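You operate a simulated robot arm through the tools that you are given. There is no shell and no other tool.

You run a simulated two-armed robot. Do the job below in one go: nothing can be reset, and whatever is moved stays where it is left.

Task
Fit the small winder with the wire the card names: mount, thread, set the pitch; leave the card there.
Fine: the card stands on the grey rack; black spool from that rack on the shaft of the steel top, red bead to its post, card on the steel top. Set down upright: card.

Only the result counts: the job must be done as asked and must still hold three seconds after the hand-in. Knocking over, shifting, dropping, spilling or breaking anything else fails it.

Robot
Two 7-joint arms with fingered hands on one trunk, on a base that moves. Base frame: it is fixed to the floor where the robot stands at the start and does not move with it; the origin is under the middle of the robot, x ahead of it, y to its left, z up. Lengths are in m, angles in rad, forces in N, time in s.
The left shoulder is at the start at [0.08, 0.198, 1.265], the right one opposite. With the tool pointing down near the work surface each hand reaches from about 0.1 to 0.66 m from the robot's upright axis, wherever it stands, measured 20 degrees to its own side. Places, roughly: blue tension knob [3.2, 0.1, 1.8]; card [-1, 2.25, 0.75]; green box button [2.8, 1, 1]; green panel button [3.1, 1, 1.3]; pitch dial [2.9, 0.9, 1]; red main switch [3.1, 1.1, 0.8]; spool [2.25, 3.5, 1]; spool shaft on the steel top [3, 0.7, 1]; steel top of the small winder [2.6, 0.8, 1]; turns dial [2.9, 0.9, 1]. Payload 4 kg a hand.
The TCP of each hand is the grasp point between the finger pads, 0.026 m short of the fingertips. In the tool frame z runs along the fingers and y along their closing line. The gripper opens to 0.132 m; its body begins 0.073 m behind the TCP. The gripper is a hand of 4 fingers: y runs from the thumb to the fingers, the wrist lies at [0, 0, -0.239] in the tool frame, and closing takes about 1.5 s.
Orientation is that of the tool frame in the base frame, as a unit quaternion [x, y, z, w]. With the fingers straight down and closing along the base's y, the tool's x points along the base's -x, its y along +y and its z along -z.

Tools
- The arms move only by the tool nudge_tool. It takes "left_increments", "right_increments" or both (then of equal length, played together; a hand with none holds still); each is a list of rows, each a list of 2 entries, a list of its own where there are three numbers: the shift along the tool's x, y, z in units of 200 mm (1.0 is 200 mm), then the turn, a rotation vector about the tool's x, y, z in units of 180 degrees (1.0 is 180 degrees). In form: [[[dx, dy, dz], [ax, ay, az]], ...]. A call has 1 to 20 rows; each row is the pose to reach, as a shift and turn from the pose commanded when the call began, along the tool's axes at that moment. "left_claw" and "right_claw" are, for a hand that has rows, the finger opening in m, from 0 to 0.132, set as the call begins (left out, the last holds). A call with a number of a shift or a turn outside -1 to 1 is refused whole. Rows are played at 5 a second. More than 0.05 m and 0.15 rad between two rows, or a gripper value outside its range, and nothing of the call is played. A pose out of reach is approached as far as the arm can. The call stops where the force on the tool passes 40 N (or 10 N more than at its start, if that is more) or the arm is blocked; 0.2 s more then pass. Each finger travels about 0.072 m/s and halts on what it meets, pressing with about 26 N; the grip force reading is that of the motor and also rises with nothing between the fingers. The clock runs only during rows and for 0.2 s after the last one: add rows that repeat a pose to give the fingers time. It gives the time, the measured TCP pose, the force on the tool (base axes), the opening and the grip force at its end, in the units of the frame above (readings bear some noise), with the torque about the TCP (base axes, N m) and any sound that the robot's microphone picked up.
- Cameras (640 x 400 px; columns grow to the right, rows downward): "scene" is now at [0.1173, -0.0038, 1.4391]; the picture's right is [-0.06, -1.00, 0.00], its down [-0.63, 0.03, -0.78] and it looks along [0.78, -0.04, -0.63] (base axes); focal length 260 px, centre (320, 200). "left" rides on the left gripper at [-0.068, 0.002, -0.097] in its tool frame; the picture's right is [-0.03, -1.00, 0.00], its down [0.82, -0.02, -0.58] and it looks along [0.58, -0.01, 0.82] (tool axes); focal length 270 px, centre (320, 200). "right" rides on the right gripper at [0.068, 0.002, -0.097] in its tool frame; the picture's right is [-0.03, 1.00, 0.00], its down [-0.82, -0.02, -0.58] and it looks along [-0.58, -0.01, 0.82] (tool axes); focal length 270 px, centre (320, 200).
- camera(camera): a new picture of that camera. No time passes.
- raise_lower(by): slides the trunk up (or, below 0, down) by that many m; the arms and the scene camera ride with it, the base frame stays. It gives what a move gives, with no picture.
- base_move(legs): drives the robot by 1 to 6 legs, each [ahead, left, turn to the left] in m, m and rad, along the robot's own axes; the way and the turn of a leg run together, so that a leg with both is an arc; at most 1.5 m and 3.142 rad a leg. The arms and the cameras ride along, it lands a little off, and it stops where it bumps. It gives what a move gives.
- set_fingers(finger1, finger2, finger3, thumb_bend, hand): sets how far each is bent, from 0 (flat) to 1 (curled in); at 0.3 the hand is open as for a grip, at 0.7 the pads meet at the TCP. One left out holds its place. A second passes; each finger stops where it meets its share of the squeeze, and holds until it gets a number again. A gripper value or a shape takes the hand back. It gives what a move gives, with no picture; readings hold the bend of each and the force on the fingers (four entries, about 0 where the hand has none), thumb and palm.
- hand_shape(shape, hand): the hand has 4 fingers and takes this shape, open, in about a second: jaw (thumb against the fingers, like two jaws); tri (thumb and two fingers); tip (a fingertip pinch); poke (one finger out to press); point (the index stretched); flat (the hand flat); cup (the hand cupped); fist (a fist). The gripper value then closes the fingers along that shape, each until it touches; the sizes above hold for jaw. It gives what a move gives, with no picture.
- aim_head(pan, tilt): turns the head with the scene camera to pan (to the left, within 1.501 rad either way) and tilt (down, from -0.506 to 1.204), counted from straight ahead of the robot. It gives what a move gives.
- point_at(camera, pixels): for up to 12 pixels [column, row] of the newest picture of that camera ("zoom" is the newest enlarged one), the place [x, y, z] in the base frame of the surface seen there, good to about 0.003 m. No time passes.
- zoom(camera, box): a new picture of the part [left, top, right, bottom] of that camera's present view, enlarged. No time passes.
- finish_job(): hands the job in; it is judged then, once.

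Unless the task says otherwise, let go and move clear before handing in.

The tools are called after ">>>" as name(argument=value, ...) on one line, values as JSON. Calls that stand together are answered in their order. nudge_tool: Moves the arms, as the interface text tells. Its arguments: {"type":"object","properties":{"left_increments":{"type":"array","items":{"type":"array"}},"left_claw":{"type":"number"},"right_increments":{"type":"array","items":{"type":"array"}},"right_claw":{"type":"number"}},"required":[]} The other tools are called the same way: raise_lower (by) moves the trunk up or down; hand_shape (shape, hand) gives the hand a shape; set_fingers (finger1, finger2, finger3, thumb_bend, hand) moves the fingers one by one; base_move (legs) drives the base; aim_head (pan, tilt) turns the head that bears the scene camera; camera (camera) takes a picture; point_at (camera, pixels) gives the place of the surface under pixels of a picture; zoom (camera, box) takes an enlarged picture of a part of a camera's view; finish_job () hands the job in.

At the start:

```text
time: 0.0
left_tool_pos: [0.3499, 0.1654, 0.7227]
left_tcp_rot: [0.0, 1.0, 0.0, 0.0]
left_contact_force: [0.5, 0.6, 0.1]
left_moment: [-0.03, 0.0, 0.0]
left_finger_gap: 0.1318
left_gripper_force: 0.1
left_shape: jaw
left_bend: [0.3, 0.3, 0.3, 0.3]
left_finger forces: [0.0, 0.0, 0.1, 0.0, 0.0, 0.0]
right_tool_pos: [0.4448, -0.2017, 0.7771]
right_tcp_rot: [-0.001, 1.0, 0.0, 0.0]
right_contact_force: [-0.2, 0.5, 0.2]
right_moment: [-0.01, -0.02, -0.02]
right_finger_gap: 0.1321
right_gripper_force: 0.2
right_shape: jaw
right_bend: [0.3, 0.3, 0.3, 0.3]
right_finger forces: [0.0, 0.0, 0.1, 0.0, 0.0, 0.0]
trunk travel left (down, up): [-0.575, 0.265]
robot x, y, heading: [0.0004, 0.0029, -0.001]
head pan, tilt (commanded): [-0.056, 0.679]
```

scene: 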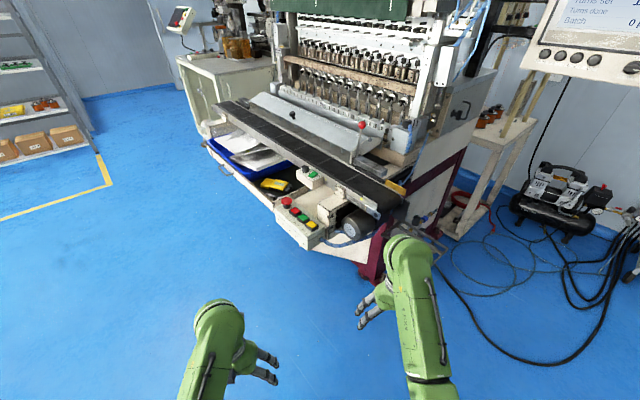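
right: 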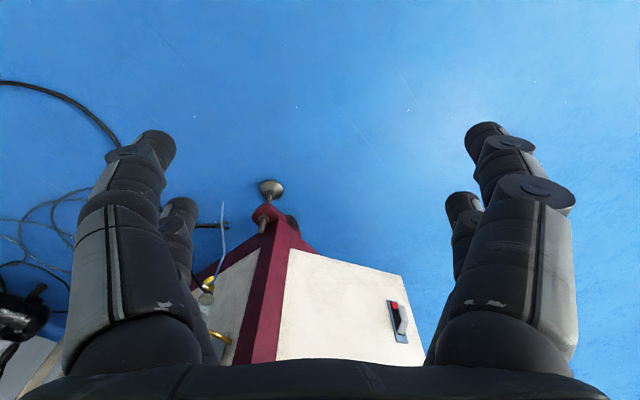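
left: 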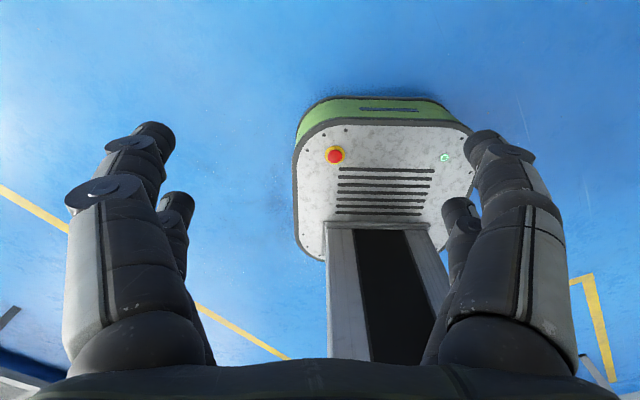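

The first picture shows a shelf at the far left (pixels around 30,100) and a big winder ahead; I need an overview first, so I turn the head to the left.

>>> aim_head(pan=1.0, tilt=0.3)

```text
time: 1.3
left_tool_pos: [0.3508, 0.1663, 0.7236]
left_tcp_rot: [-0.001, 1.0, 0.0, 0.0]
left_contact_force: [0.6, 0.7, 0.6]
left_moment: [-0.01, 0.03, -0.03]
left_finger_gap: 0.1319
left_gripper_force: 0.1
left_shape: jaw
left_bend: [0.3, 0.3, 0.3, 0.3]
left_finger forces: [0.1, 0.0, 0.0, 0.0, 0.0, 0.1]
right_tool_pos: [0.4454, -0.2005, 0.778]
right_tcp_rot: [0.0, 1.0, 0.0, 0.0]
right_contact_force: [0.2, 0.5, 0.0]
right_moment: [0.01, 0.02, -0.01]
right_finger_gap: 0.1317
right_gripper_force: 0.0
right_shape: jaw
right_bend: [0.3, 0.3, 0.3, 0.3]
right_finger forces: [0.0, 0.1, 0.1, 0.1, 0.1, 0.1]
trunk travel left (down, up): [-0.575, 0.265]
robot x, y, heading: [-0.0012, 0.0005, 0.002]
head pan, tilt (commanded): [1.0, 0.3]
```

The head is now panned left; I take a scene picture.

>>> camera(camera="scene")

```text
taken
```

scene: 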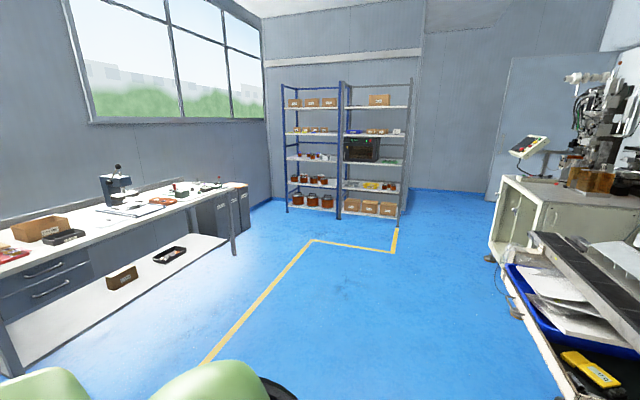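

A rack stands at pixels (285-410, 80-220), a bench on the left, and the winder on the right; I zoom on each to find the card and the spools.

>>> zoom(camera="scene", box=[270, 70, 420, 230])

>>> point_at(camera="scene", pixels=[[312, 204], [370, 205], [310, 180], [375, 185], [310, 155], [375, 150], [290, 210], [405, 210], [120, 190], [590, 180], [530, 145], [230, 190]])

>>> zoom(camera="scene", box=[0, 150, 260, 312])

>>> zoom(camera="scene", box=[480, 60, 640, 220])

```text
2.50 times, centred on (345, 150) of scene
```

zoom: 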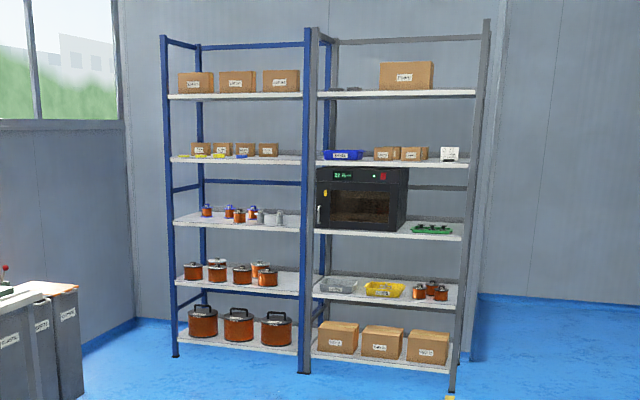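

```text
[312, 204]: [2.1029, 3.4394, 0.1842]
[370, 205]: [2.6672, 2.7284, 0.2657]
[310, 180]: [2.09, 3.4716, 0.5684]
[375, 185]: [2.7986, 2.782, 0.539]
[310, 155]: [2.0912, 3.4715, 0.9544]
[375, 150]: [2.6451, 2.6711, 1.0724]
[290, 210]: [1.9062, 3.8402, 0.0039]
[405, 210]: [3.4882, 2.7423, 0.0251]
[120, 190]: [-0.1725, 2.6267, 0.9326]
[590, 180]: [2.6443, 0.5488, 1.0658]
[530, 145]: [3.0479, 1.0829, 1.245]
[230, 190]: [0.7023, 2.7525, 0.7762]
```

```text
2.46 times, centred on (130, 231) of scene
```

zoom: 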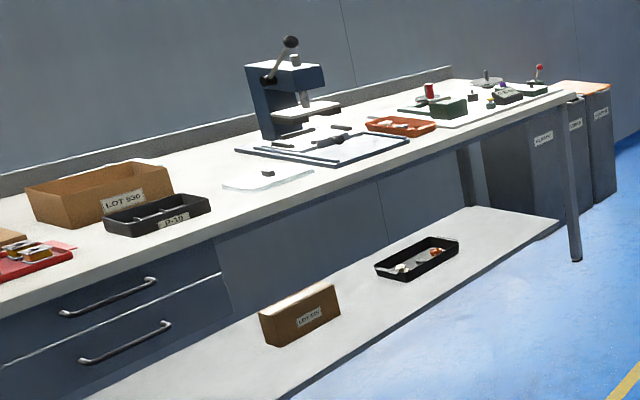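

```text
2.50 times, centred on (560, 140) of scene
```

zoom: 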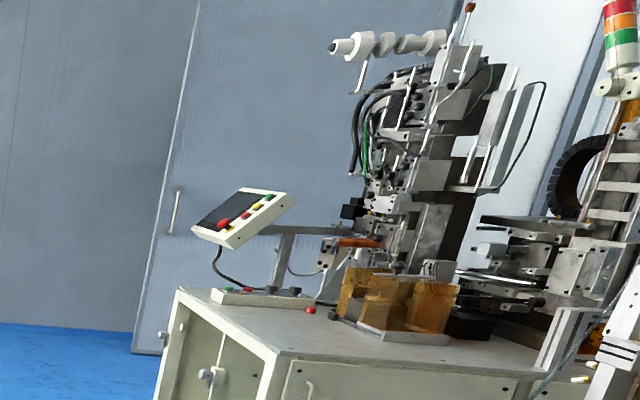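

The right bay of the rack (zoom 308-490) is grey and the left bay blue; the place list puts a card near the bench, so I look further left too.

>>> aim_head(pan=1.5, tilt=0.35)

>>> camera(camera="scene")

```text
time: 2.2
left_tool_pos: [0.3501, 0.1661, 0.7251]
left_tcp_rot: [0.0, 1.0, 0.0, 0.0]
left_contact_force: [0.0, 0.5, 0.0]
left_moment: [0.02, 0.0, 0.03]
left_finger_gap: 0.132
left_gripper_force: 0.1
left_shape: jaw
left_bend: [0.3, 0.3, 0.3, 0.3]
left_finger forces: [0.1, 0.0, 0.0, 0.0, 0.0, 0.0]
right_tool_pos: [0.4451, -0.2008, 0.7783]
right_tcp_rot: [-0.001, 1.0, 0.0, 0.0]
right_contact_force: [-0.5, -1.3, 0.0]
right_moment: [-0.02, 0.03, 0.01]
right_finger_gap: 0.1318
right_gripper_force: 0.1
right_shape: jaw
right_bend: [0.3, 0.3, 0.3, 0.3]
right_finger forces: [0.1, 0.0, 0.0, 0.0, 0.1, 0.0]
trunk travel left (down, up): [-0.575, 0.265]
robot x, y, heading: [0.002, -0.0023, 0.004]
head pan, tilt (commanded): [1.499, 0.351]
```

```text
taken
```

scene: 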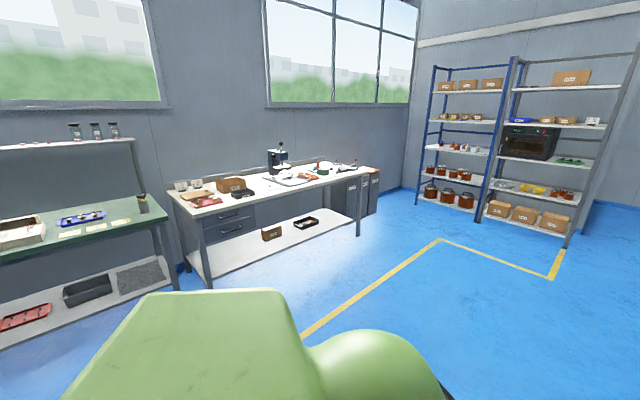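

A green bench with a shelf appears at the left (0-170, 140-350), near the listed card place; I zoom on both benches.

>>> zoom(camera="scene", box=[0, 110, 240, 260])

>>> point_at(camera="scene", pixels=[[80, 220], [142, 203], [75, 131], [120, 270], [180, 187], [195, 187], [205, 200], [230, 184], [25, 315], [90, 290], [5, 145], [530, 210]])

>>> zoom(camera="scene", box=[160, 130, 400, 280])

>>> zoom(camera="scene", box=[410, 50, 640, 250])

```text
2.67 times, centred on (120, 185) of scene
```

zoom: 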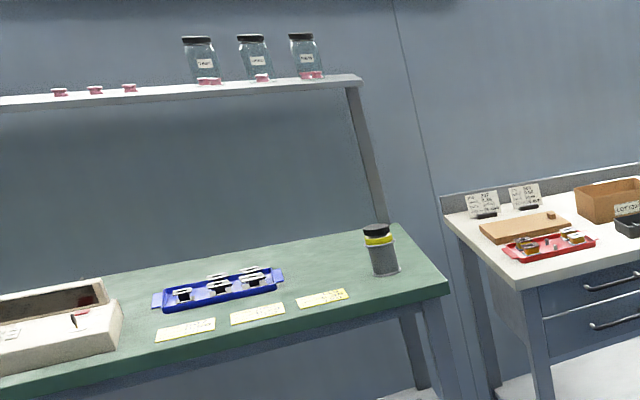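

```text
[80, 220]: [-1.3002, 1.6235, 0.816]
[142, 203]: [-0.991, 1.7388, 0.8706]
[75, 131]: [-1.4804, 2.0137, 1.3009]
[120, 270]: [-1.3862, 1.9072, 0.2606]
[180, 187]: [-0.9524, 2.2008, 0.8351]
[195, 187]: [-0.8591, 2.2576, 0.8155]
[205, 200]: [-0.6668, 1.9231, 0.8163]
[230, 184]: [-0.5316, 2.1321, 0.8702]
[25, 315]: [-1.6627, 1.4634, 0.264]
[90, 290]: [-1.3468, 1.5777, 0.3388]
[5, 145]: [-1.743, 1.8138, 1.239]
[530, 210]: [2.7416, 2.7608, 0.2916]
```

```text
2.67 times, centred on (280, 205) of scene
```

zoom: 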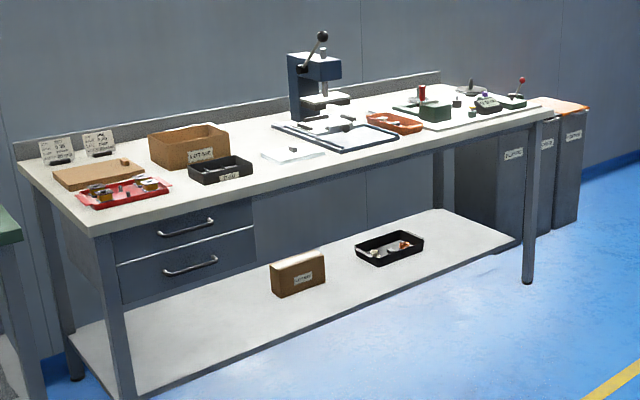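

```text
2.00 times, centred on (525, 150) of scene
```

zoom: 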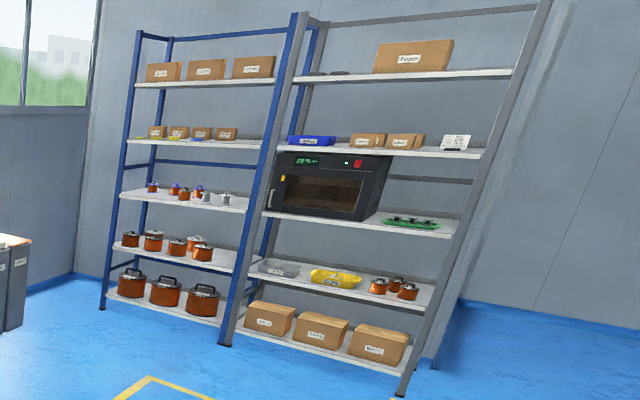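

Two standing cards sit on the bench (zoom2 57,150 and 98,143) and one on the grey bay (zoom3 455,142); I zoom tighter on them.

>>> zoom(camera="scene", box=[165, 170, 213, 200])

>>> zoom(camera="scene", box=[560, 105, 608, 135])

>>> zoom(camera="scene", box=[450, 130, 500, 161])

>>> zoom(camera="scene", box=[530, 175, 580, 206])

>>> point_at(camera="scene", pixels=[[592, 121], [592, 126], [560, 187], [568, 196], [552, 195], [490, 149], [476, 147], [467, 147], [461, 144], [512, 145], [570, 160], [598, 235]])

```text
13.33 times, centred on (189, 185) of scene
```

zoom: 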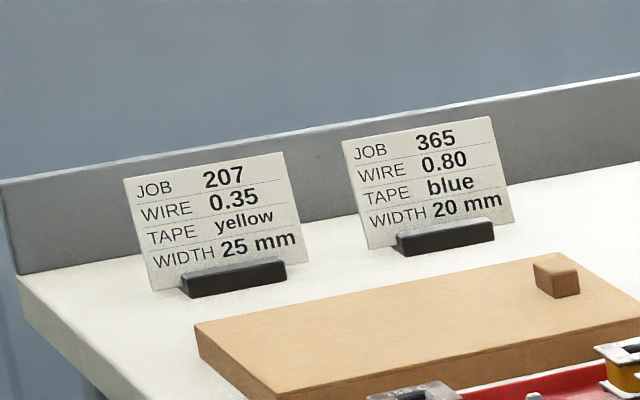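

```text
13.33 times, centred on (584, 120) of scene
```

zoom: 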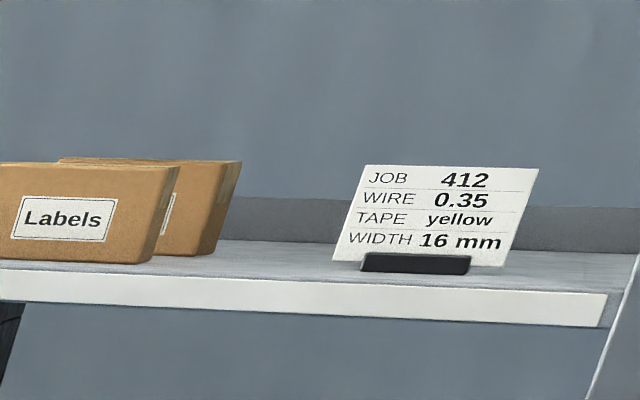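

```text
12.80 times, centred on (475, 146) of scene
```

zoom: 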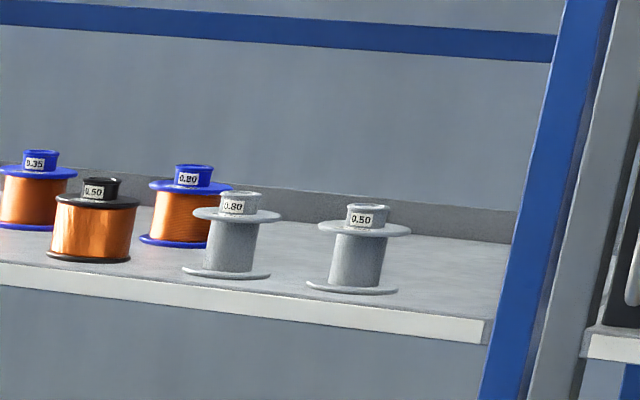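

```text
12.80 times, centred on (555, 190) of scene
```

zoom: 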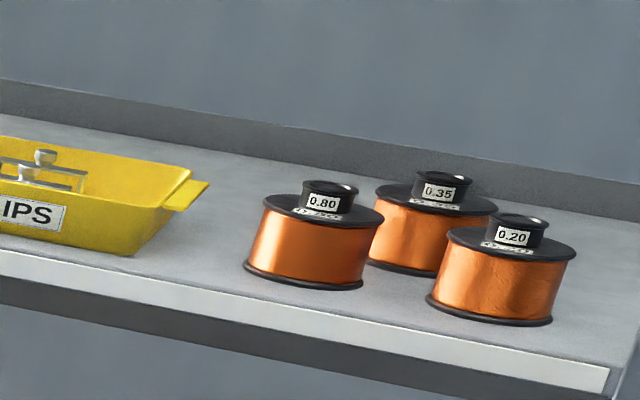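

```text
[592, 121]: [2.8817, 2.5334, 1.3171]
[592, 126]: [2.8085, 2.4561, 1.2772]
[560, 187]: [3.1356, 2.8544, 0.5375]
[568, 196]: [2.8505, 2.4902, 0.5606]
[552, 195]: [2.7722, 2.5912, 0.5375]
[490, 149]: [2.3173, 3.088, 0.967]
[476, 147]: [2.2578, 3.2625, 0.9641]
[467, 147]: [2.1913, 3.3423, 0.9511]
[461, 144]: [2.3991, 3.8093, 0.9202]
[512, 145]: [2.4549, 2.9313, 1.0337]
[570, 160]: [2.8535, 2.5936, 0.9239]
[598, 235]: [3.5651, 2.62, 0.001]
```

The grey-rack card (zoom2) reads JOB 412, WIRE 0.35, TAPE yellow, WIDTH 16 mm, and the grey bay's lower shelf holds black spools 0.80, 0.35 (back) and 0.20 (zoom4). Next I look at the small winder.

>>> aim_head(pan=0.4, tilt=0.3)

>>> camera(camera="scene")

>>> zoom(camera="scene", box=[160, 60, 320, 220])

```text
time: 3.6
left_tool_pos: [0.3497, 0.1651, 0.7251]
left_tcp_rot: [0.0, 1.0, 0.0, 0.001]
left_contact_force: [0.9, -0.6, -0.3]
left_moment: [0.0, 0.0, -0.01]
left_finger_gap: 0.132
left_gripper_force: 0.2
left_shape: jaw
left_bend: [0.3, 0.3, 0.3, 0.3]
left_finger forces: [0.0, 0.0, 0.1, 0.0, 0.0, 0.0]
right_tool_pos: [0.4447, -0.2013, 0.7782]
right_tcp_rot: [0.0, 1.0, 0.0, 0.0]
right_contact_force: [-0.1, -0.1, 0.0]
right_moment: [0.02, 0.01, 0.01]
right_finger_gap: 0.132
right_gripper_force: 0.0
right_shape: jaw
right_bend: [0.3, 0.3, 0.3, 0.3]
right_finger forces: [0.1, 0.0, 0.0, 0.0, 0.1, 0.0]
trunk travel left (down, up): [-0.575, 0.265]
robot x, y, heading: [0.0033, 0.0023, -0.005]
head pan, tilt (commanded): [0.4, 0.3]
```

```text
taken
```

scene: 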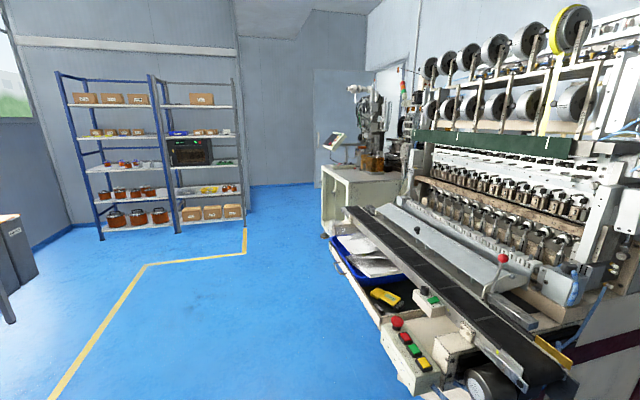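

```text
2.50 times, centred on (240, 140) of scene
```

zoom: 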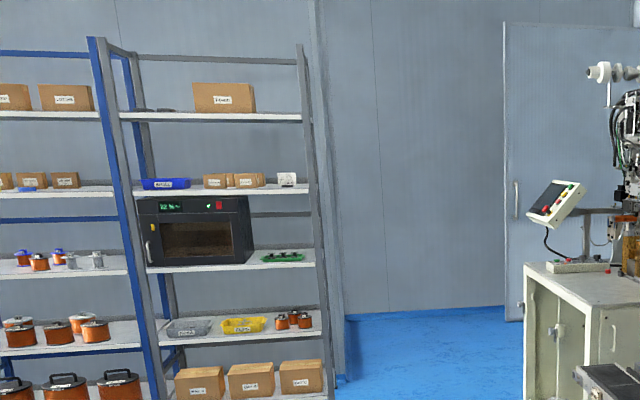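

The picture shows an open floor between rack and winder; I measure the cabinet's corners and the rack's feet for the route.

>>> point_at(camera="scene", pixels=[[321, 168], [347, 186], [325, 230], [348, 208], [330, 250], [405, 180], [101, 238], [178, 232], [243, 226], [380, 310], [415, 390], [310, 180]])

>>> zoom(camera="scene", box=[310, 70, 430, 250])

```text
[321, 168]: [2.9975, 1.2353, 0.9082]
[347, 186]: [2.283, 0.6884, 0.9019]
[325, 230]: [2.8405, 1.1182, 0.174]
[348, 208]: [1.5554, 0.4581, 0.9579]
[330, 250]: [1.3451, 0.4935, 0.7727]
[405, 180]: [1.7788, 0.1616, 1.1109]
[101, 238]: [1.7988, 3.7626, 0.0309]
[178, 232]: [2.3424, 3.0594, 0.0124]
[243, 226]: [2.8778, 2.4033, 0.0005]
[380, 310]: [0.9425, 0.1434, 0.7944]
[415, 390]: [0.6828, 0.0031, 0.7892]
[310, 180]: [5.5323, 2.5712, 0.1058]
```

```text
2.22 times, centred on (370, 160) of scene
```

zoom: 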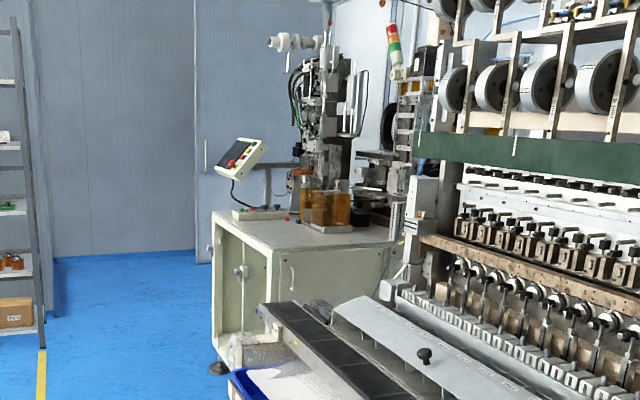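

The cabinet's front edge runs from (2.28,0.69) to (3.0,1.24) and the rack's front from (1.80,3.76) to (2.88,2.40), so the room is turned about 0.66 rad. I turn left, sidestep away from the big winder and drive up toward the gap between them to look closer.

>>> base_move(legs=[[0, 0, 0.66], [0, 0.4, 0], [1.2, 0, 0], [0.8, 0, 0]])

>>> aim_head(pan=-0.7, tilt=0.3)

>>> camera(camera="scene")

```text
time: 17.4
left_tool_pos: [1.5275, 1.8706, 0.7231]
left_tcp_rot: [-0.315, 0.949, 0.001, 0.0]
left_contact_force: [-0.2, 0.0, 0.4]
left_moment: [-0.01, 0.01, -0.04]
left_finger_gap: 0.1318
left_gripper_force: 0.1
left_shape: jaw
left_bend: [0.3, 0.3, 0.3, 0.3]
left_finger forces: [0.0, 0.0, 0.0, 0.0, 0.0, 0.0]
right_tool_pos: [1.8227, 1.6349, 0.778]
right_tcp_rot: [-0.315, 0.949, 0.0, 0.0]
right_contact_force: [-0.7, 1.0, 0.4]
right_moment: [-0.04, 0.01, 0.05]
right_finger_gap: 0.1317
right_gripper_force: 0.0
right_shape: jaw
right_bend: [0.3, 0.3, 0.3, 0.3]
right_finger forces: [0.0, 0.0, 0.1, 0.0, 0.0, 0.1]
trunk travel left (down, up): [-0.575, 0.265]
robot x, y, heading: [1.3471, 1.5289, 0.64]
head pan, tilt (commanded): [0.4, 0.3]
```

```text
time: 18.8
left_tool_pos: [1.5277, 1.871, 0.7244]
left_tcp_rot: [-0.314, 0.949, 0.0, 0.0]
left_contact_force: [-0.1, -0.3, -0.5]
left_moment: [0.0, -0.03, 0.02]
left_finger_gap: 0.1319
left_gripper_force: 0.0
left_shape: jaw
left_bend: [0.3, 0.3, 0.3, 0.3]
left_finger forces: [0.0, 0.0, 0.0, 0.1, 0.0, 0.1]
right_tool_pos: [1.823, 1.6332, 0.7778]
right_tcp_rot: [-0.315, 0.949, 0.0, -0.001]
right_contact_force: [-0.3, 0.0, -0.3]
right_moment: [-0.01, 0.0, 0.03]
right_finger_gap: 0.1319
right_gripper_force: 0.1
right_shape: jaw
right_bend: [0.3, 0.3, 0.3, 0.3]
right_finger forces: [0.0, 0.0, 0.0, 0.1, 0.0, 0.0]
trunk travel left (down, up): [-0.575, 0.265]
robot x, y, heading: [1.3476, 1.5299, 0.643]
head pan, tilt (commanded): [-0.7, 0.3]
```

```text
taken
```

scene: 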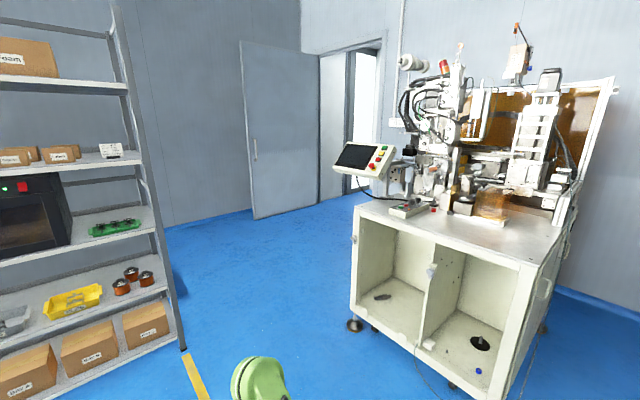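

The robot stands at (1.35, 1.53); the small winder with its steel top is at (350-570, 170-260). I zoom on its top.

>>> zoom(camera="scene", box=[330, 120, 530, 245])

>>> zoom(camera="scene", box=[380, 180, 460, 230])

>>> zoom(camera="scene", box=[440, 170, 560, 245])

>>> zoom(camera="scene", box=[380, 20, 560, 132])

```text
3.20 times, centred on (430, 182) of scene
```

zoom: 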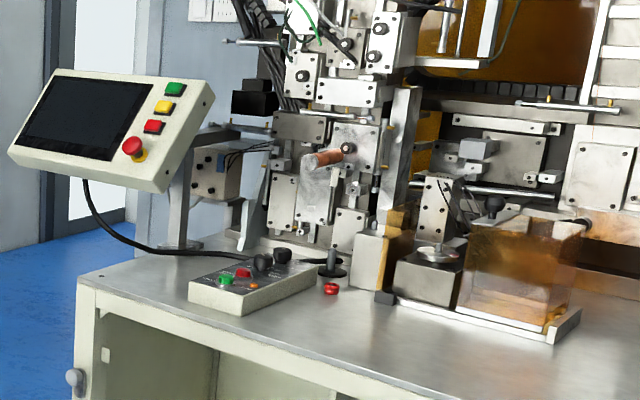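

```text
8.00 times, centred on (420, 205) of scene
```

zoom: 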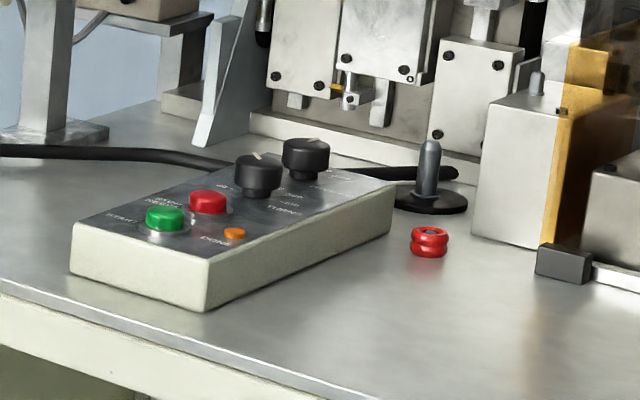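

```text
5.33 times, centred on (500, 208) of scene
```

zoom: 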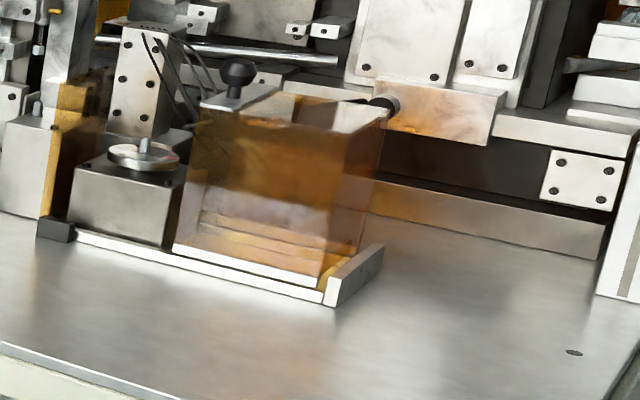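

```text
3.56 times, centred on (470, 76) of scene
```

zoom: 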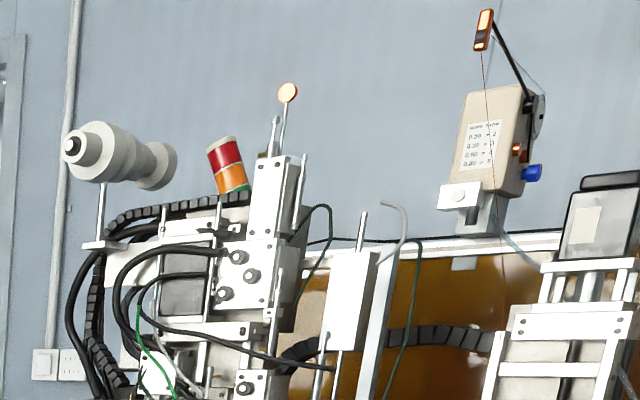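

The shaft is the vertical pin at zoom2 (430,165); a chart hangs on the tension box (zoom4 485,145). I zoom on that chart and on the dial box.

>>> zoom(camera="scene", box=[500, 40, 540, 80])

>>> zoom(camera="scene", box=[386, 192, 434, 222])

>>> zoom(camera="scene", box=[425, 192, 449, 216])

>>> point_at(camera="scene", pixels=[[433, 199], [433, 205], [434, 211], [434, 208], [412, 203], [418, 200], [402, 207], [395, 215], [360, 205], [450, 225], [480, 230], [520, 250]])

```text
10.00 times, centred on (520, 60) of scene
```

zoom: 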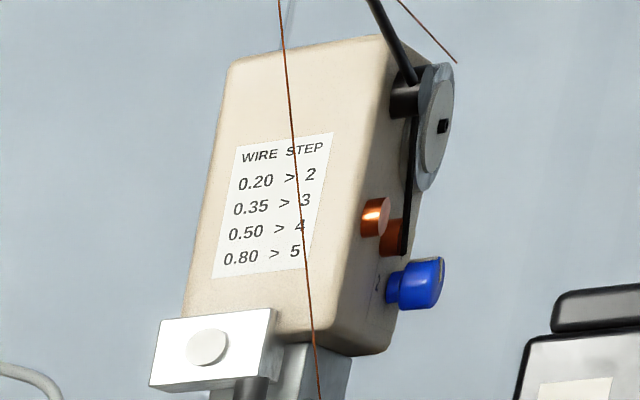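

```text
13.33 times, centred on (410, 207) of scene
```

zoom: 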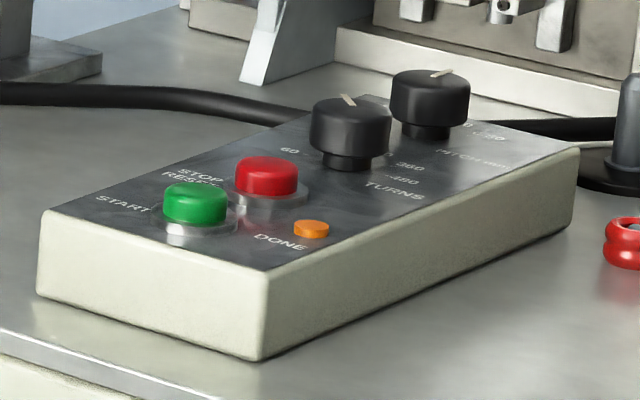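

```text
16.00 times, centred on (437, 204) of scene
```

zoom: 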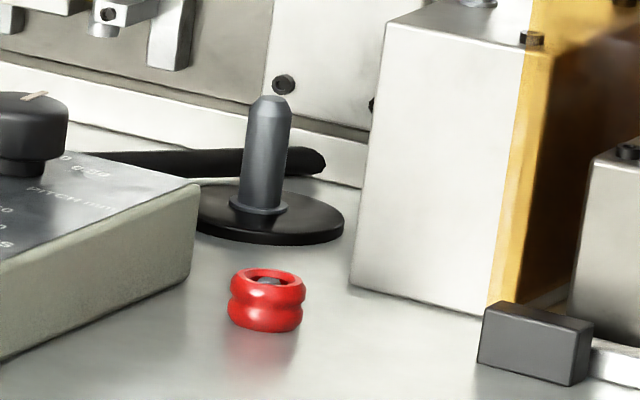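

```text
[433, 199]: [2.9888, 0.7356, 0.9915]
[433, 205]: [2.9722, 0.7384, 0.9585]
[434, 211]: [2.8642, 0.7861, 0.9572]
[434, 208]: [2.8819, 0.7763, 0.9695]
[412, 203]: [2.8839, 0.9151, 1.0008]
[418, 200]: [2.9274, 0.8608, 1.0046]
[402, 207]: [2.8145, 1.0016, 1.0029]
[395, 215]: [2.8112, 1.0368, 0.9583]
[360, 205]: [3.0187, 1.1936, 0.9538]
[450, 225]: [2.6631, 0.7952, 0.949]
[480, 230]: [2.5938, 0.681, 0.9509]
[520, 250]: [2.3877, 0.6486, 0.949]
```

The chart is WIRE→STEP for tension; the pitch dial's scale is in mm on the box, and a red double ring stands near the shaft at (2.88,0.78,0.96). Now I zoom on the rack's spools and card from here.

>>> zoom(camera="scene", box=[100, 255, 164, 300])

>>> zoom(camera="scene", box=[0, 130, 160, 240])

>>> zoom(camera="scene", box=[0, 240, 190, 360])

>>> point_at(camera="scene", pixels=[[111, 148], [111, 156], [121, 286], [132, 272], [147, 278], [75, 300], [110, 228], [160, 290], [128, 162], [182, 348], [158, 235], [40, 80]])

```text
8.89 times, centred on (132, 278) of scene
```

zoom: 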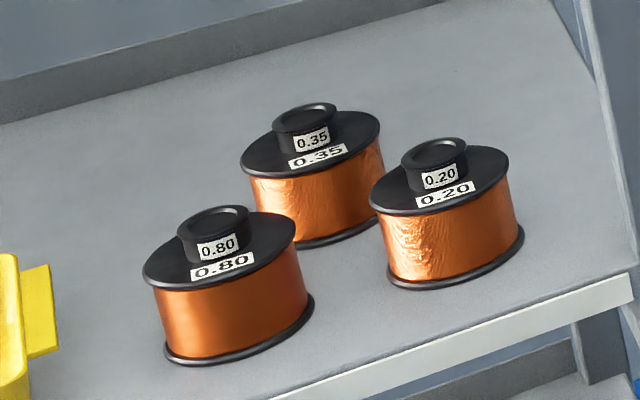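

```text
3.64 times, centred on (80, 185) of scene
```

zoom: 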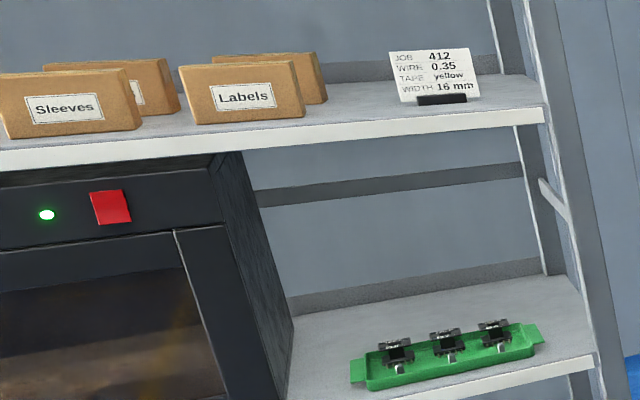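

```text
3.33 times, centred on (95, 300) of scene
```

zoom: 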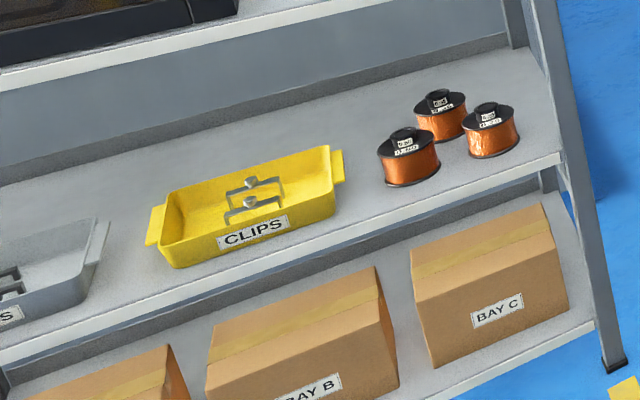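

```text
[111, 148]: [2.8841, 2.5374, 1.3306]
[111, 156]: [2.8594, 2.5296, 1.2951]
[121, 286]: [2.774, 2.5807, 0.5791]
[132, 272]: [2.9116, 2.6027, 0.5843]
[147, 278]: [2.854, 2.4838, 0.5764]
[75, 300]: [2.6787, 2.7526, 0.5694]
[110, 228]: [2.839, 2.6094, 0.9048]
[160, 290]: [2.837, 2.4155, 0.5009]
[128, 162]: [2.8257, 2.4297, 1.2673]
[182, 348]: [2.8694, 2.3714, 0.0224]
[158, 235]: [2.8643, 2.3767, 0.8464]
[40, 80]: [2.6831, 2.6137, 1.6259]
```

The card stands at about (2.86,2.53) on the shelf at z≈1.27, and the 0.35 spool at (2.91,2.60,0.58) sits behind the other two. I drive closer to the rack for a good look.

>>> base_move(legs=[[0.7, 0, 0.02]])

>>> aim_head(pan=-0.15, tilt=0.5)

>>> camera(camera="scene")

```text
time: 22.6
left_tool_pos: [2.0656, 2.2958, 0.7253]
left_tcp_rot: [-0.328, 0.945, 0.0, 0.0]
left_contact_force: [0.4, -0.2, -0.1]
left_moment: [0.01, -0.03, -0.01]
left_finger_gap: 0.1317
left_gripper_force: 0.0
left_shape: jaw
left_bend: [0.3, 0.3, 0.3, 0.3]
left_finger forces: [0.0, 0.1, 0.1, 0.0, 0.0, 0.0]
right_tool_pos: [2.3686, 2.0663, 0.7784]
right_tcp_rot: [-0.327, 0.945, 0.001, 0.0]
right_contact_force: [0.2, -0.8, 0.3]
right_moment: [-0.01, 0.02, -0.01]
right_finger_gap: 0.1319
right_gripper_force: 0.0
right_shape: jaw
right_bend: [0.3, 0.3, 0.3, 0.3]
right_finger forces: [0.0, 0.0, 0.0, 0.1, 0.1, 0.1]
trunk travel left (down, up): [-0.575, 0.265]
robot x, y, heading: [1.8959, 1.9489, 0.664]
head pan, tilt (commanded): [-0.7, 0.3]
```

```text
time: 23.5
left_tool_pos: [2.0666, 2.2954, 0.7244]
left_tcp_rot: [-0.327, 0.945, 0.0, 0.0]
left_contact_force: [-0.4, 1.0, -0.2]
left_moment: [0.04, 0.01, -0.01]
left_finger_gap: 0.1316
left_gripper_force: 0.1
left_shape: jaw
left_bend: [0.3, 0.3, 0.3, 0.3]
left_finger forces: [0.0, 0.1, 0.0, 0.0, 0.0, 0.1]
right_tool_pos: [2.3683, 2.066, 0.7774]
right_tcp_rot: [-0.328, 0.945, -0.001, 0.0]
right_contact_force: [0.7, 0.0, 0.0]
right_moment: [0.02, -0.03, -0.04]
right_finger_gap: 0.1317
right_gripper_force: 0.1
right_shape: jaw
right_bend: [0.3, 0.3, 0.3, 0.3]
right_finger forces: [0.0, 0.0, 0.0, 0.1, 0.0, 0.0]
trunk travel left (down, up): [-0.575, 0.265]
robot x, y, heading: [1.8926, 1.9515, 0.669]
head pan, tilt (commanded): [-0.15, 0.499]
```

```text
taken
```

scene: 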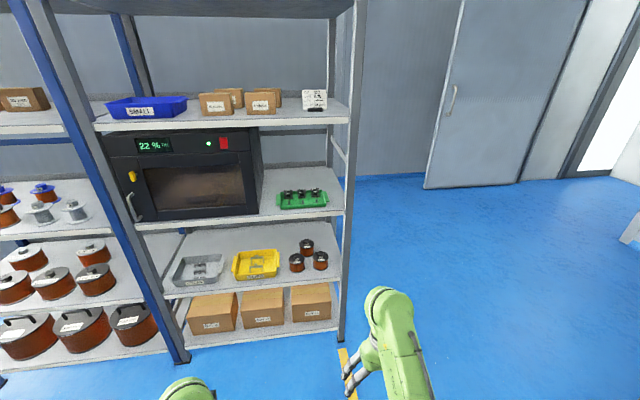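

The rack is straight ahead: spools at (295-325, 240-270), card at (314,100). I zoom and measure both.

>>> zoom(camera="scene", box=[280, 235, 336, 275])

>>> zoom(camera="scene", box=[290, 80, 346, 120])

```text
10.00 times, centred on (308, 255) of scene
```

zoom: 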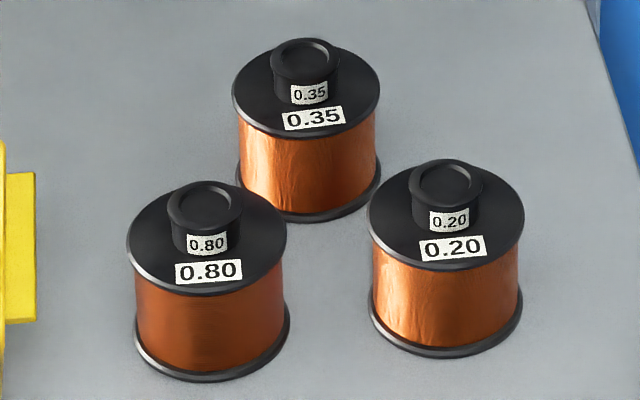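

```text
10.00 times, centred on (318, 100) of scene
```

zoom: 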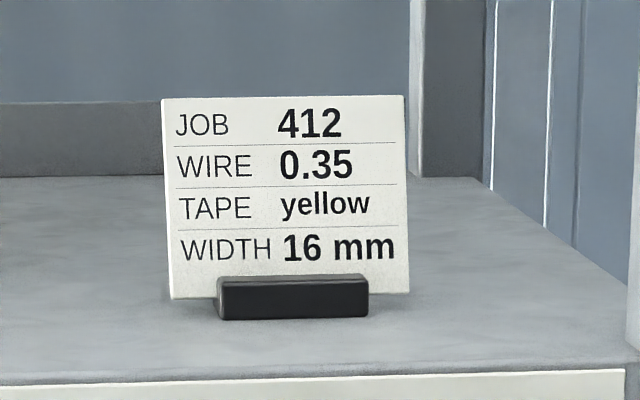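

The zoom shows the card upright with a black foot (217-370, 275-320); I measure its corners.

>>> point_at(camera="zoom", pixels=[[170, 105], [400, 103], [175, 290], [403, 285], [222, 300], [364, 300], [292, 282], [292, 312], [285, 200], [300, 385], [290, 340], [610, 362]])

>>> zoom(camera="scene", box=[280, 235, 336, 275])

>>> point_at(camera="zoom", pixels=[[236, 90], [376, 90], [305, 53], [275, 55], [336, 55], [305, 130], [305, 212], [310, 120], [130, 240], [284, 240], [372, 220], [520, 215]])

```text
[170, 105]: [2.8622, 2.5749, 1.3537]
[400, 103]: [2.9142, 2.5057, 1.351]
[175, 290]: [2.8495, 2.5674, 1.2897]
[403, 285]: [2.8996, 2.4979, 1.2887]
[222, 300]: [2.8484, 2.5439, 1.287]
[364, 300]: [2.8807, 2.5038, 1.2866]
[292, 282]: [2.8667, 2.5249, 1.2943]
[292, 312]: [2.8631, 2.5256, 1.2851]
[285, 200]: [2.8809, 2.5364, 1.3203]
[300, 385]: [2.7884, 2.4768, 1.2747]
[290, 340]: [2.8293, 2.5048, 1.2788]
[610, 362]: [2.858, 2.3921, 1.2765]
```

```text
10.00 times, centred on (308, 255) of scene
```

zoom: 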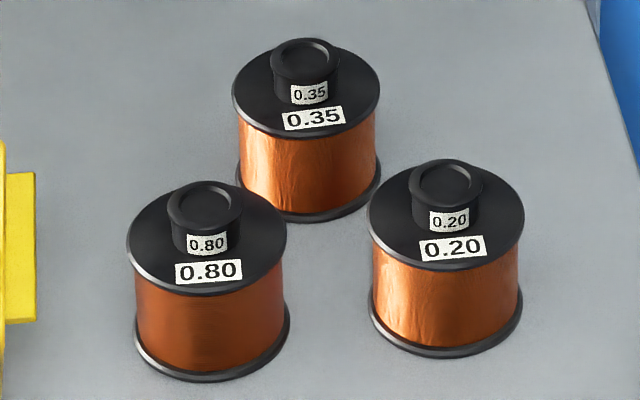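

```text
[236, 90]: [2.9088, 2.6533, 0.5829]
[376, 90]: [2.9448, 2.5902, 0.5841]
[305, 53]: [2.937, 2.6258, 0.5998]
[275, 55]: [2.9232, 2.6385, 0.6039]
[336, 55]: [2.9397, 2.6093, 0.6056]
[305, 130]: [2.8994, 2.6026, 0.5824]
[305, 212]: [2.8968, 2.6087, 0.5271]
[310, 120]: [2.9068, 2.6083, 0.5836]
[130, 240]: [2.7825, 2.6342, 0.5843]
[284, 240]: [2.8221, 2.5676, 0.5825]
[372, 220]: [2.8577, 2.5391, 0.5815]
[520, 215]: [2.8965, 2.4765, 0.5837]
```

The card is about 0.09 m wide and 0.07 tall, leaning slightly back, and the 0.35 spool is 0.075 m across with a 0.034 m hub at z 0.583–0.604. Before choosing a grasp I check how the hand's digits lie in the "tri" shape.

>>> hand_shape(shape="tri", hand="left")

>>> camera(camera="left")

>>> aim_head(pan=0.3, tilt=1.1)

>>> camera(camera="scene")

```text
time: 24.4
left_tool_pos: [2.0674, 2.2977, 0.7237]
left_tcp_rot: [-0.327, 0.945, 0.0, 0.0]
left_contact_force: [-0.2, 0.6, 0.6]
left_moment: [0.01, -0.01, -0.01]
left_finger_gap: 0.1317
left_gripper_force: 0.1
left_shape: tri
left_bend: [0.3, 0.3, 0.3, 0.3]
left_finger forces: [0.0, 0.0, 0.0, 0.0, 0.0, 0.0]
right_tool_pos: [2.3679, 2.0672, 0.778]
right_tcp_rot: [-0.327, 0.945, 0.0, 0.0]
right_contact_force: [0.2, -0.1, -0.3]
right_moment: [-0.04, 0.01, 0.02]
right_finger_gap: 0.1314
right_gripper_force: 0.0
right_shape: jaw
right_bend: [0.3, 0.3, 0.3, 0.3]
right_finger forces: [0.0, 0.0, 0.0, 0.1, 0.0, 0.1]
trunk travel left (down, up): [-0.575, 0.265]
robot x, y, heading: [1.8918, 1.9499, 0.668]
head pan, tilt (commanded): [-0.15, 0.499]
```

```text
taken
```

left: 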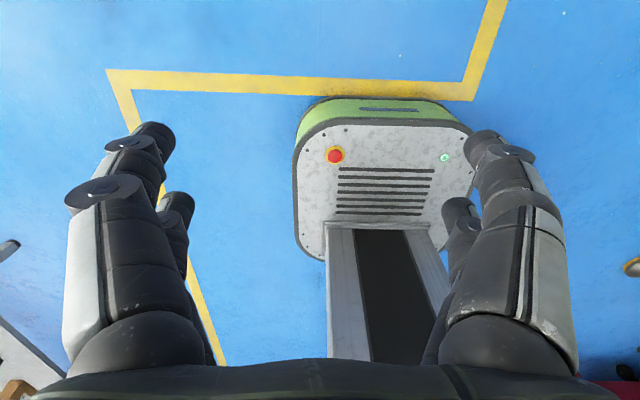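

```text
time: 25.4
left_tool_pos: [2.0674, 2.297, 0.7235]
left_tcp_rot: [-0.327, 0.945, 0.0, -0.001]
left_contact_force: [-0.7, 0.3, -0.3]
left_moment: [0.02, 0.0, -0.02]
left_finger_gap: 0.132
left_gripper_force: 0.1
left_shape: tri
left_bend: [0.3, 0.3, 0.3, 0.3]
left_finger forces: [0.0, 0.0, 0.1, 0.0, 0.0, 0.0]
right_tool_pos: [2.3694, 2.0651, 0.7787]
right_tcp_rot: [-0.327, 0.945, -0.001, 0.0]
right_contact_force: [-0.4, -0.1, 0.4]
right_moment: [-0.03, 0.0, 0.02]
right_finger_gap: 0.132
right_gripper_force: 0.0
right_shape: jaw
right_bend: [0.3, 0.3, 0.3, 0.3]
right_finger forces: [0.1, 0.0, 0.0, 0.0, 0.0, 0.0]
trunk travel left (down, up): [-0.575, 0.265]
robot x, y, heading: [1.8938, 1.9485, 0.666]
head pan, tilt (commanded): [0.3, 1.1]
```

```text
taken
```

scene: 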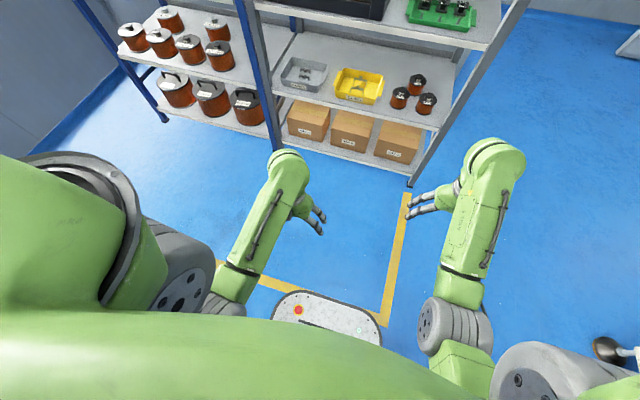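

The left-hand view shows four digits (two at each side) and the base front edge near (385,97); I measure the digits and base edge with point_at.

>>> point_at(camera="left", pixels=[[385, 97], [385, 115], [152, 128], [175, 200], [485, 137], [457, 205], [120, 185], [515, 200], [300, 180], [470, 160], [340, 350], [75, 350]])

>>> zoom(camera="scene", box=[260, 140, 420, 240])

```text
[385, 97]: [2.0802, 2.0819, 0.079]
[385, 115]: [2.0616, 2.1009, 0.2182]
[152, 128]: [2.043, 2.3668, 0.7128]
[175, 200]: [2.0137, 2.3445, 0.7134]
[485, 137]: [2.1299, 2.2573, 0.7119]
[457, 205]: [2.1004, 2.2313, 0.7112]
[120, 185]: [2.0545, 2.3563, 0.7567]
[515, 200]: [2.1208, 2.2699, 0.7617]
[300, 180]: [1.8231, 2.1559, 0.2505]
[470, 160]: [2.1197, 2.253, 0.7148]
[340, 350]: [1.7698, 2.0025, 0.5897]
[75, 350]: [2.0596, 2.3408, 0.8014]
```

```text
4.00 times, centred on (340, 190) of scene
```

zoom: 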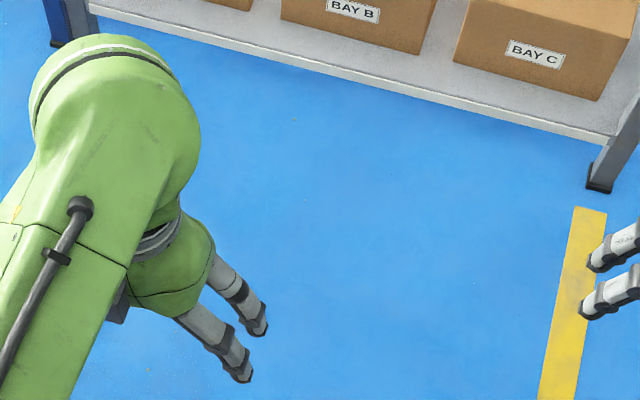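

The digits sit in pairs 0.04 m apart along tool x at ±0.07 m when open, and the base front reaches 0.23 m ahead. I need the shelf's underside height and the hand's size, so I aim the head back at the rack and measure.

>>> aim_head(pan=-0.1, tilt=0.6)

>>> camera(camera="scene")

>>> zoom(camera="scene", box=[210, 120, 370, 300])

```text
time: 26.4
left_tool_pos: [2.0666, 2.2965, 0.7246]
left_tcp_rot: [-0.328, 0.945, 0.001, 0.0]
left_contact_force: [-0.6, 0.2, 1.1]
left_moment: [0.0, -0.01, -0.02]
left_finger_gap: 0.1318
left_gripper_force: 0.1
left_shape: tri
left_bend: [0.3, 0.3, 0.3, 0.3]
left_finger forces: [0.1, 0.0, 0.1, 0.0, 0.1, 0.0]
right_tool_pos: [2.3676, 2.0666, 0.7783]
right_tcp_rot: [-0.327, 0.945, -0.001, 0.0]
right_contact_force: [0.6, -0.1, 0.1]
right_moment: [-0.01, 0.02, 0.0]
right_finger_gap: 0.1318
right_gripper_force: 0.1
right_shape: jaw
right_bend: [0.3, 0.3, 0.3, 0.3]
right_finger forces: [0.1, 0.0, 0.1, 0.0, 0.0, 0.0]
trunk travel left (down, up): [-0.575, 0.265]
robot x, y, heading: [1.895, 1.946, 0.669]
head pan, tilt (commanded): [-0.099, 0.6]
```

```text
taken
```

scene: 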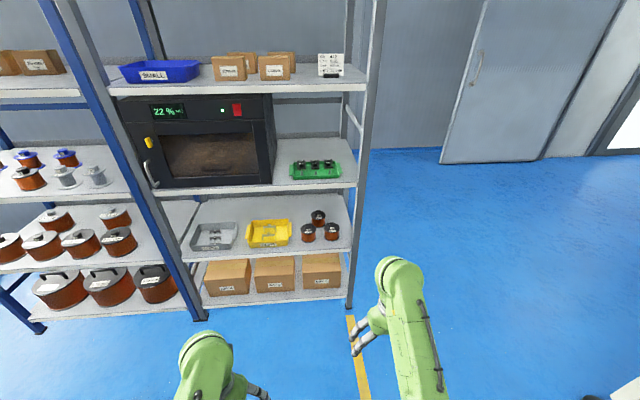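

```text
2.22 times, centred on (290, 210) of scene
```

zoom: 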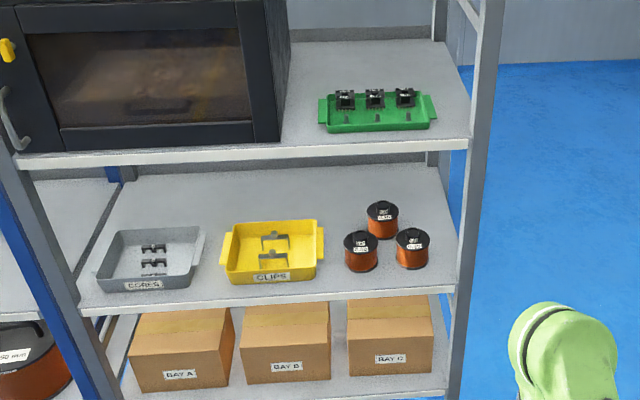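

The zoom shows both shelf lips clearly; I measure their tops and bottoms and the shelf around the spools.

>>> point_at(camera="zoom", pixels=[[400, 141], [400, 146], [400, 149], [400, 155], [400, 160], [400, 285], [400, 291], [400, 296], [385, 270], [440, 200], [330, 200], [470, 300]])

```text
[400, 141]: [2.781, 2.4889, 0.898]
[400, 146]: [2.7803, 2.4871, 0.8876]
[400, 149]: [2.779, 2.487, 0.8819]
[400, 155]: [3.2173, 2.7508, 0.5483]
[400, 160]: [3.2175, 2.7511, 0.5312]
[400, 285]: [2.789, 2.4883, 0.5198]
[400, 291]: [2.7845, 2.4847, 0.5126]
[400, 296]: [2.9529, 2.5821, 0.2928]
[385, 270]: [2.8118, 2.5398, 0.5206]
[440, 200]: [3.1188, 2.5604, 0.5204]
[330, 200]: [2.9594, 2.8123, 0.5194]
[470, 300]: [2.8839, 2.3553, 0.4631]
```

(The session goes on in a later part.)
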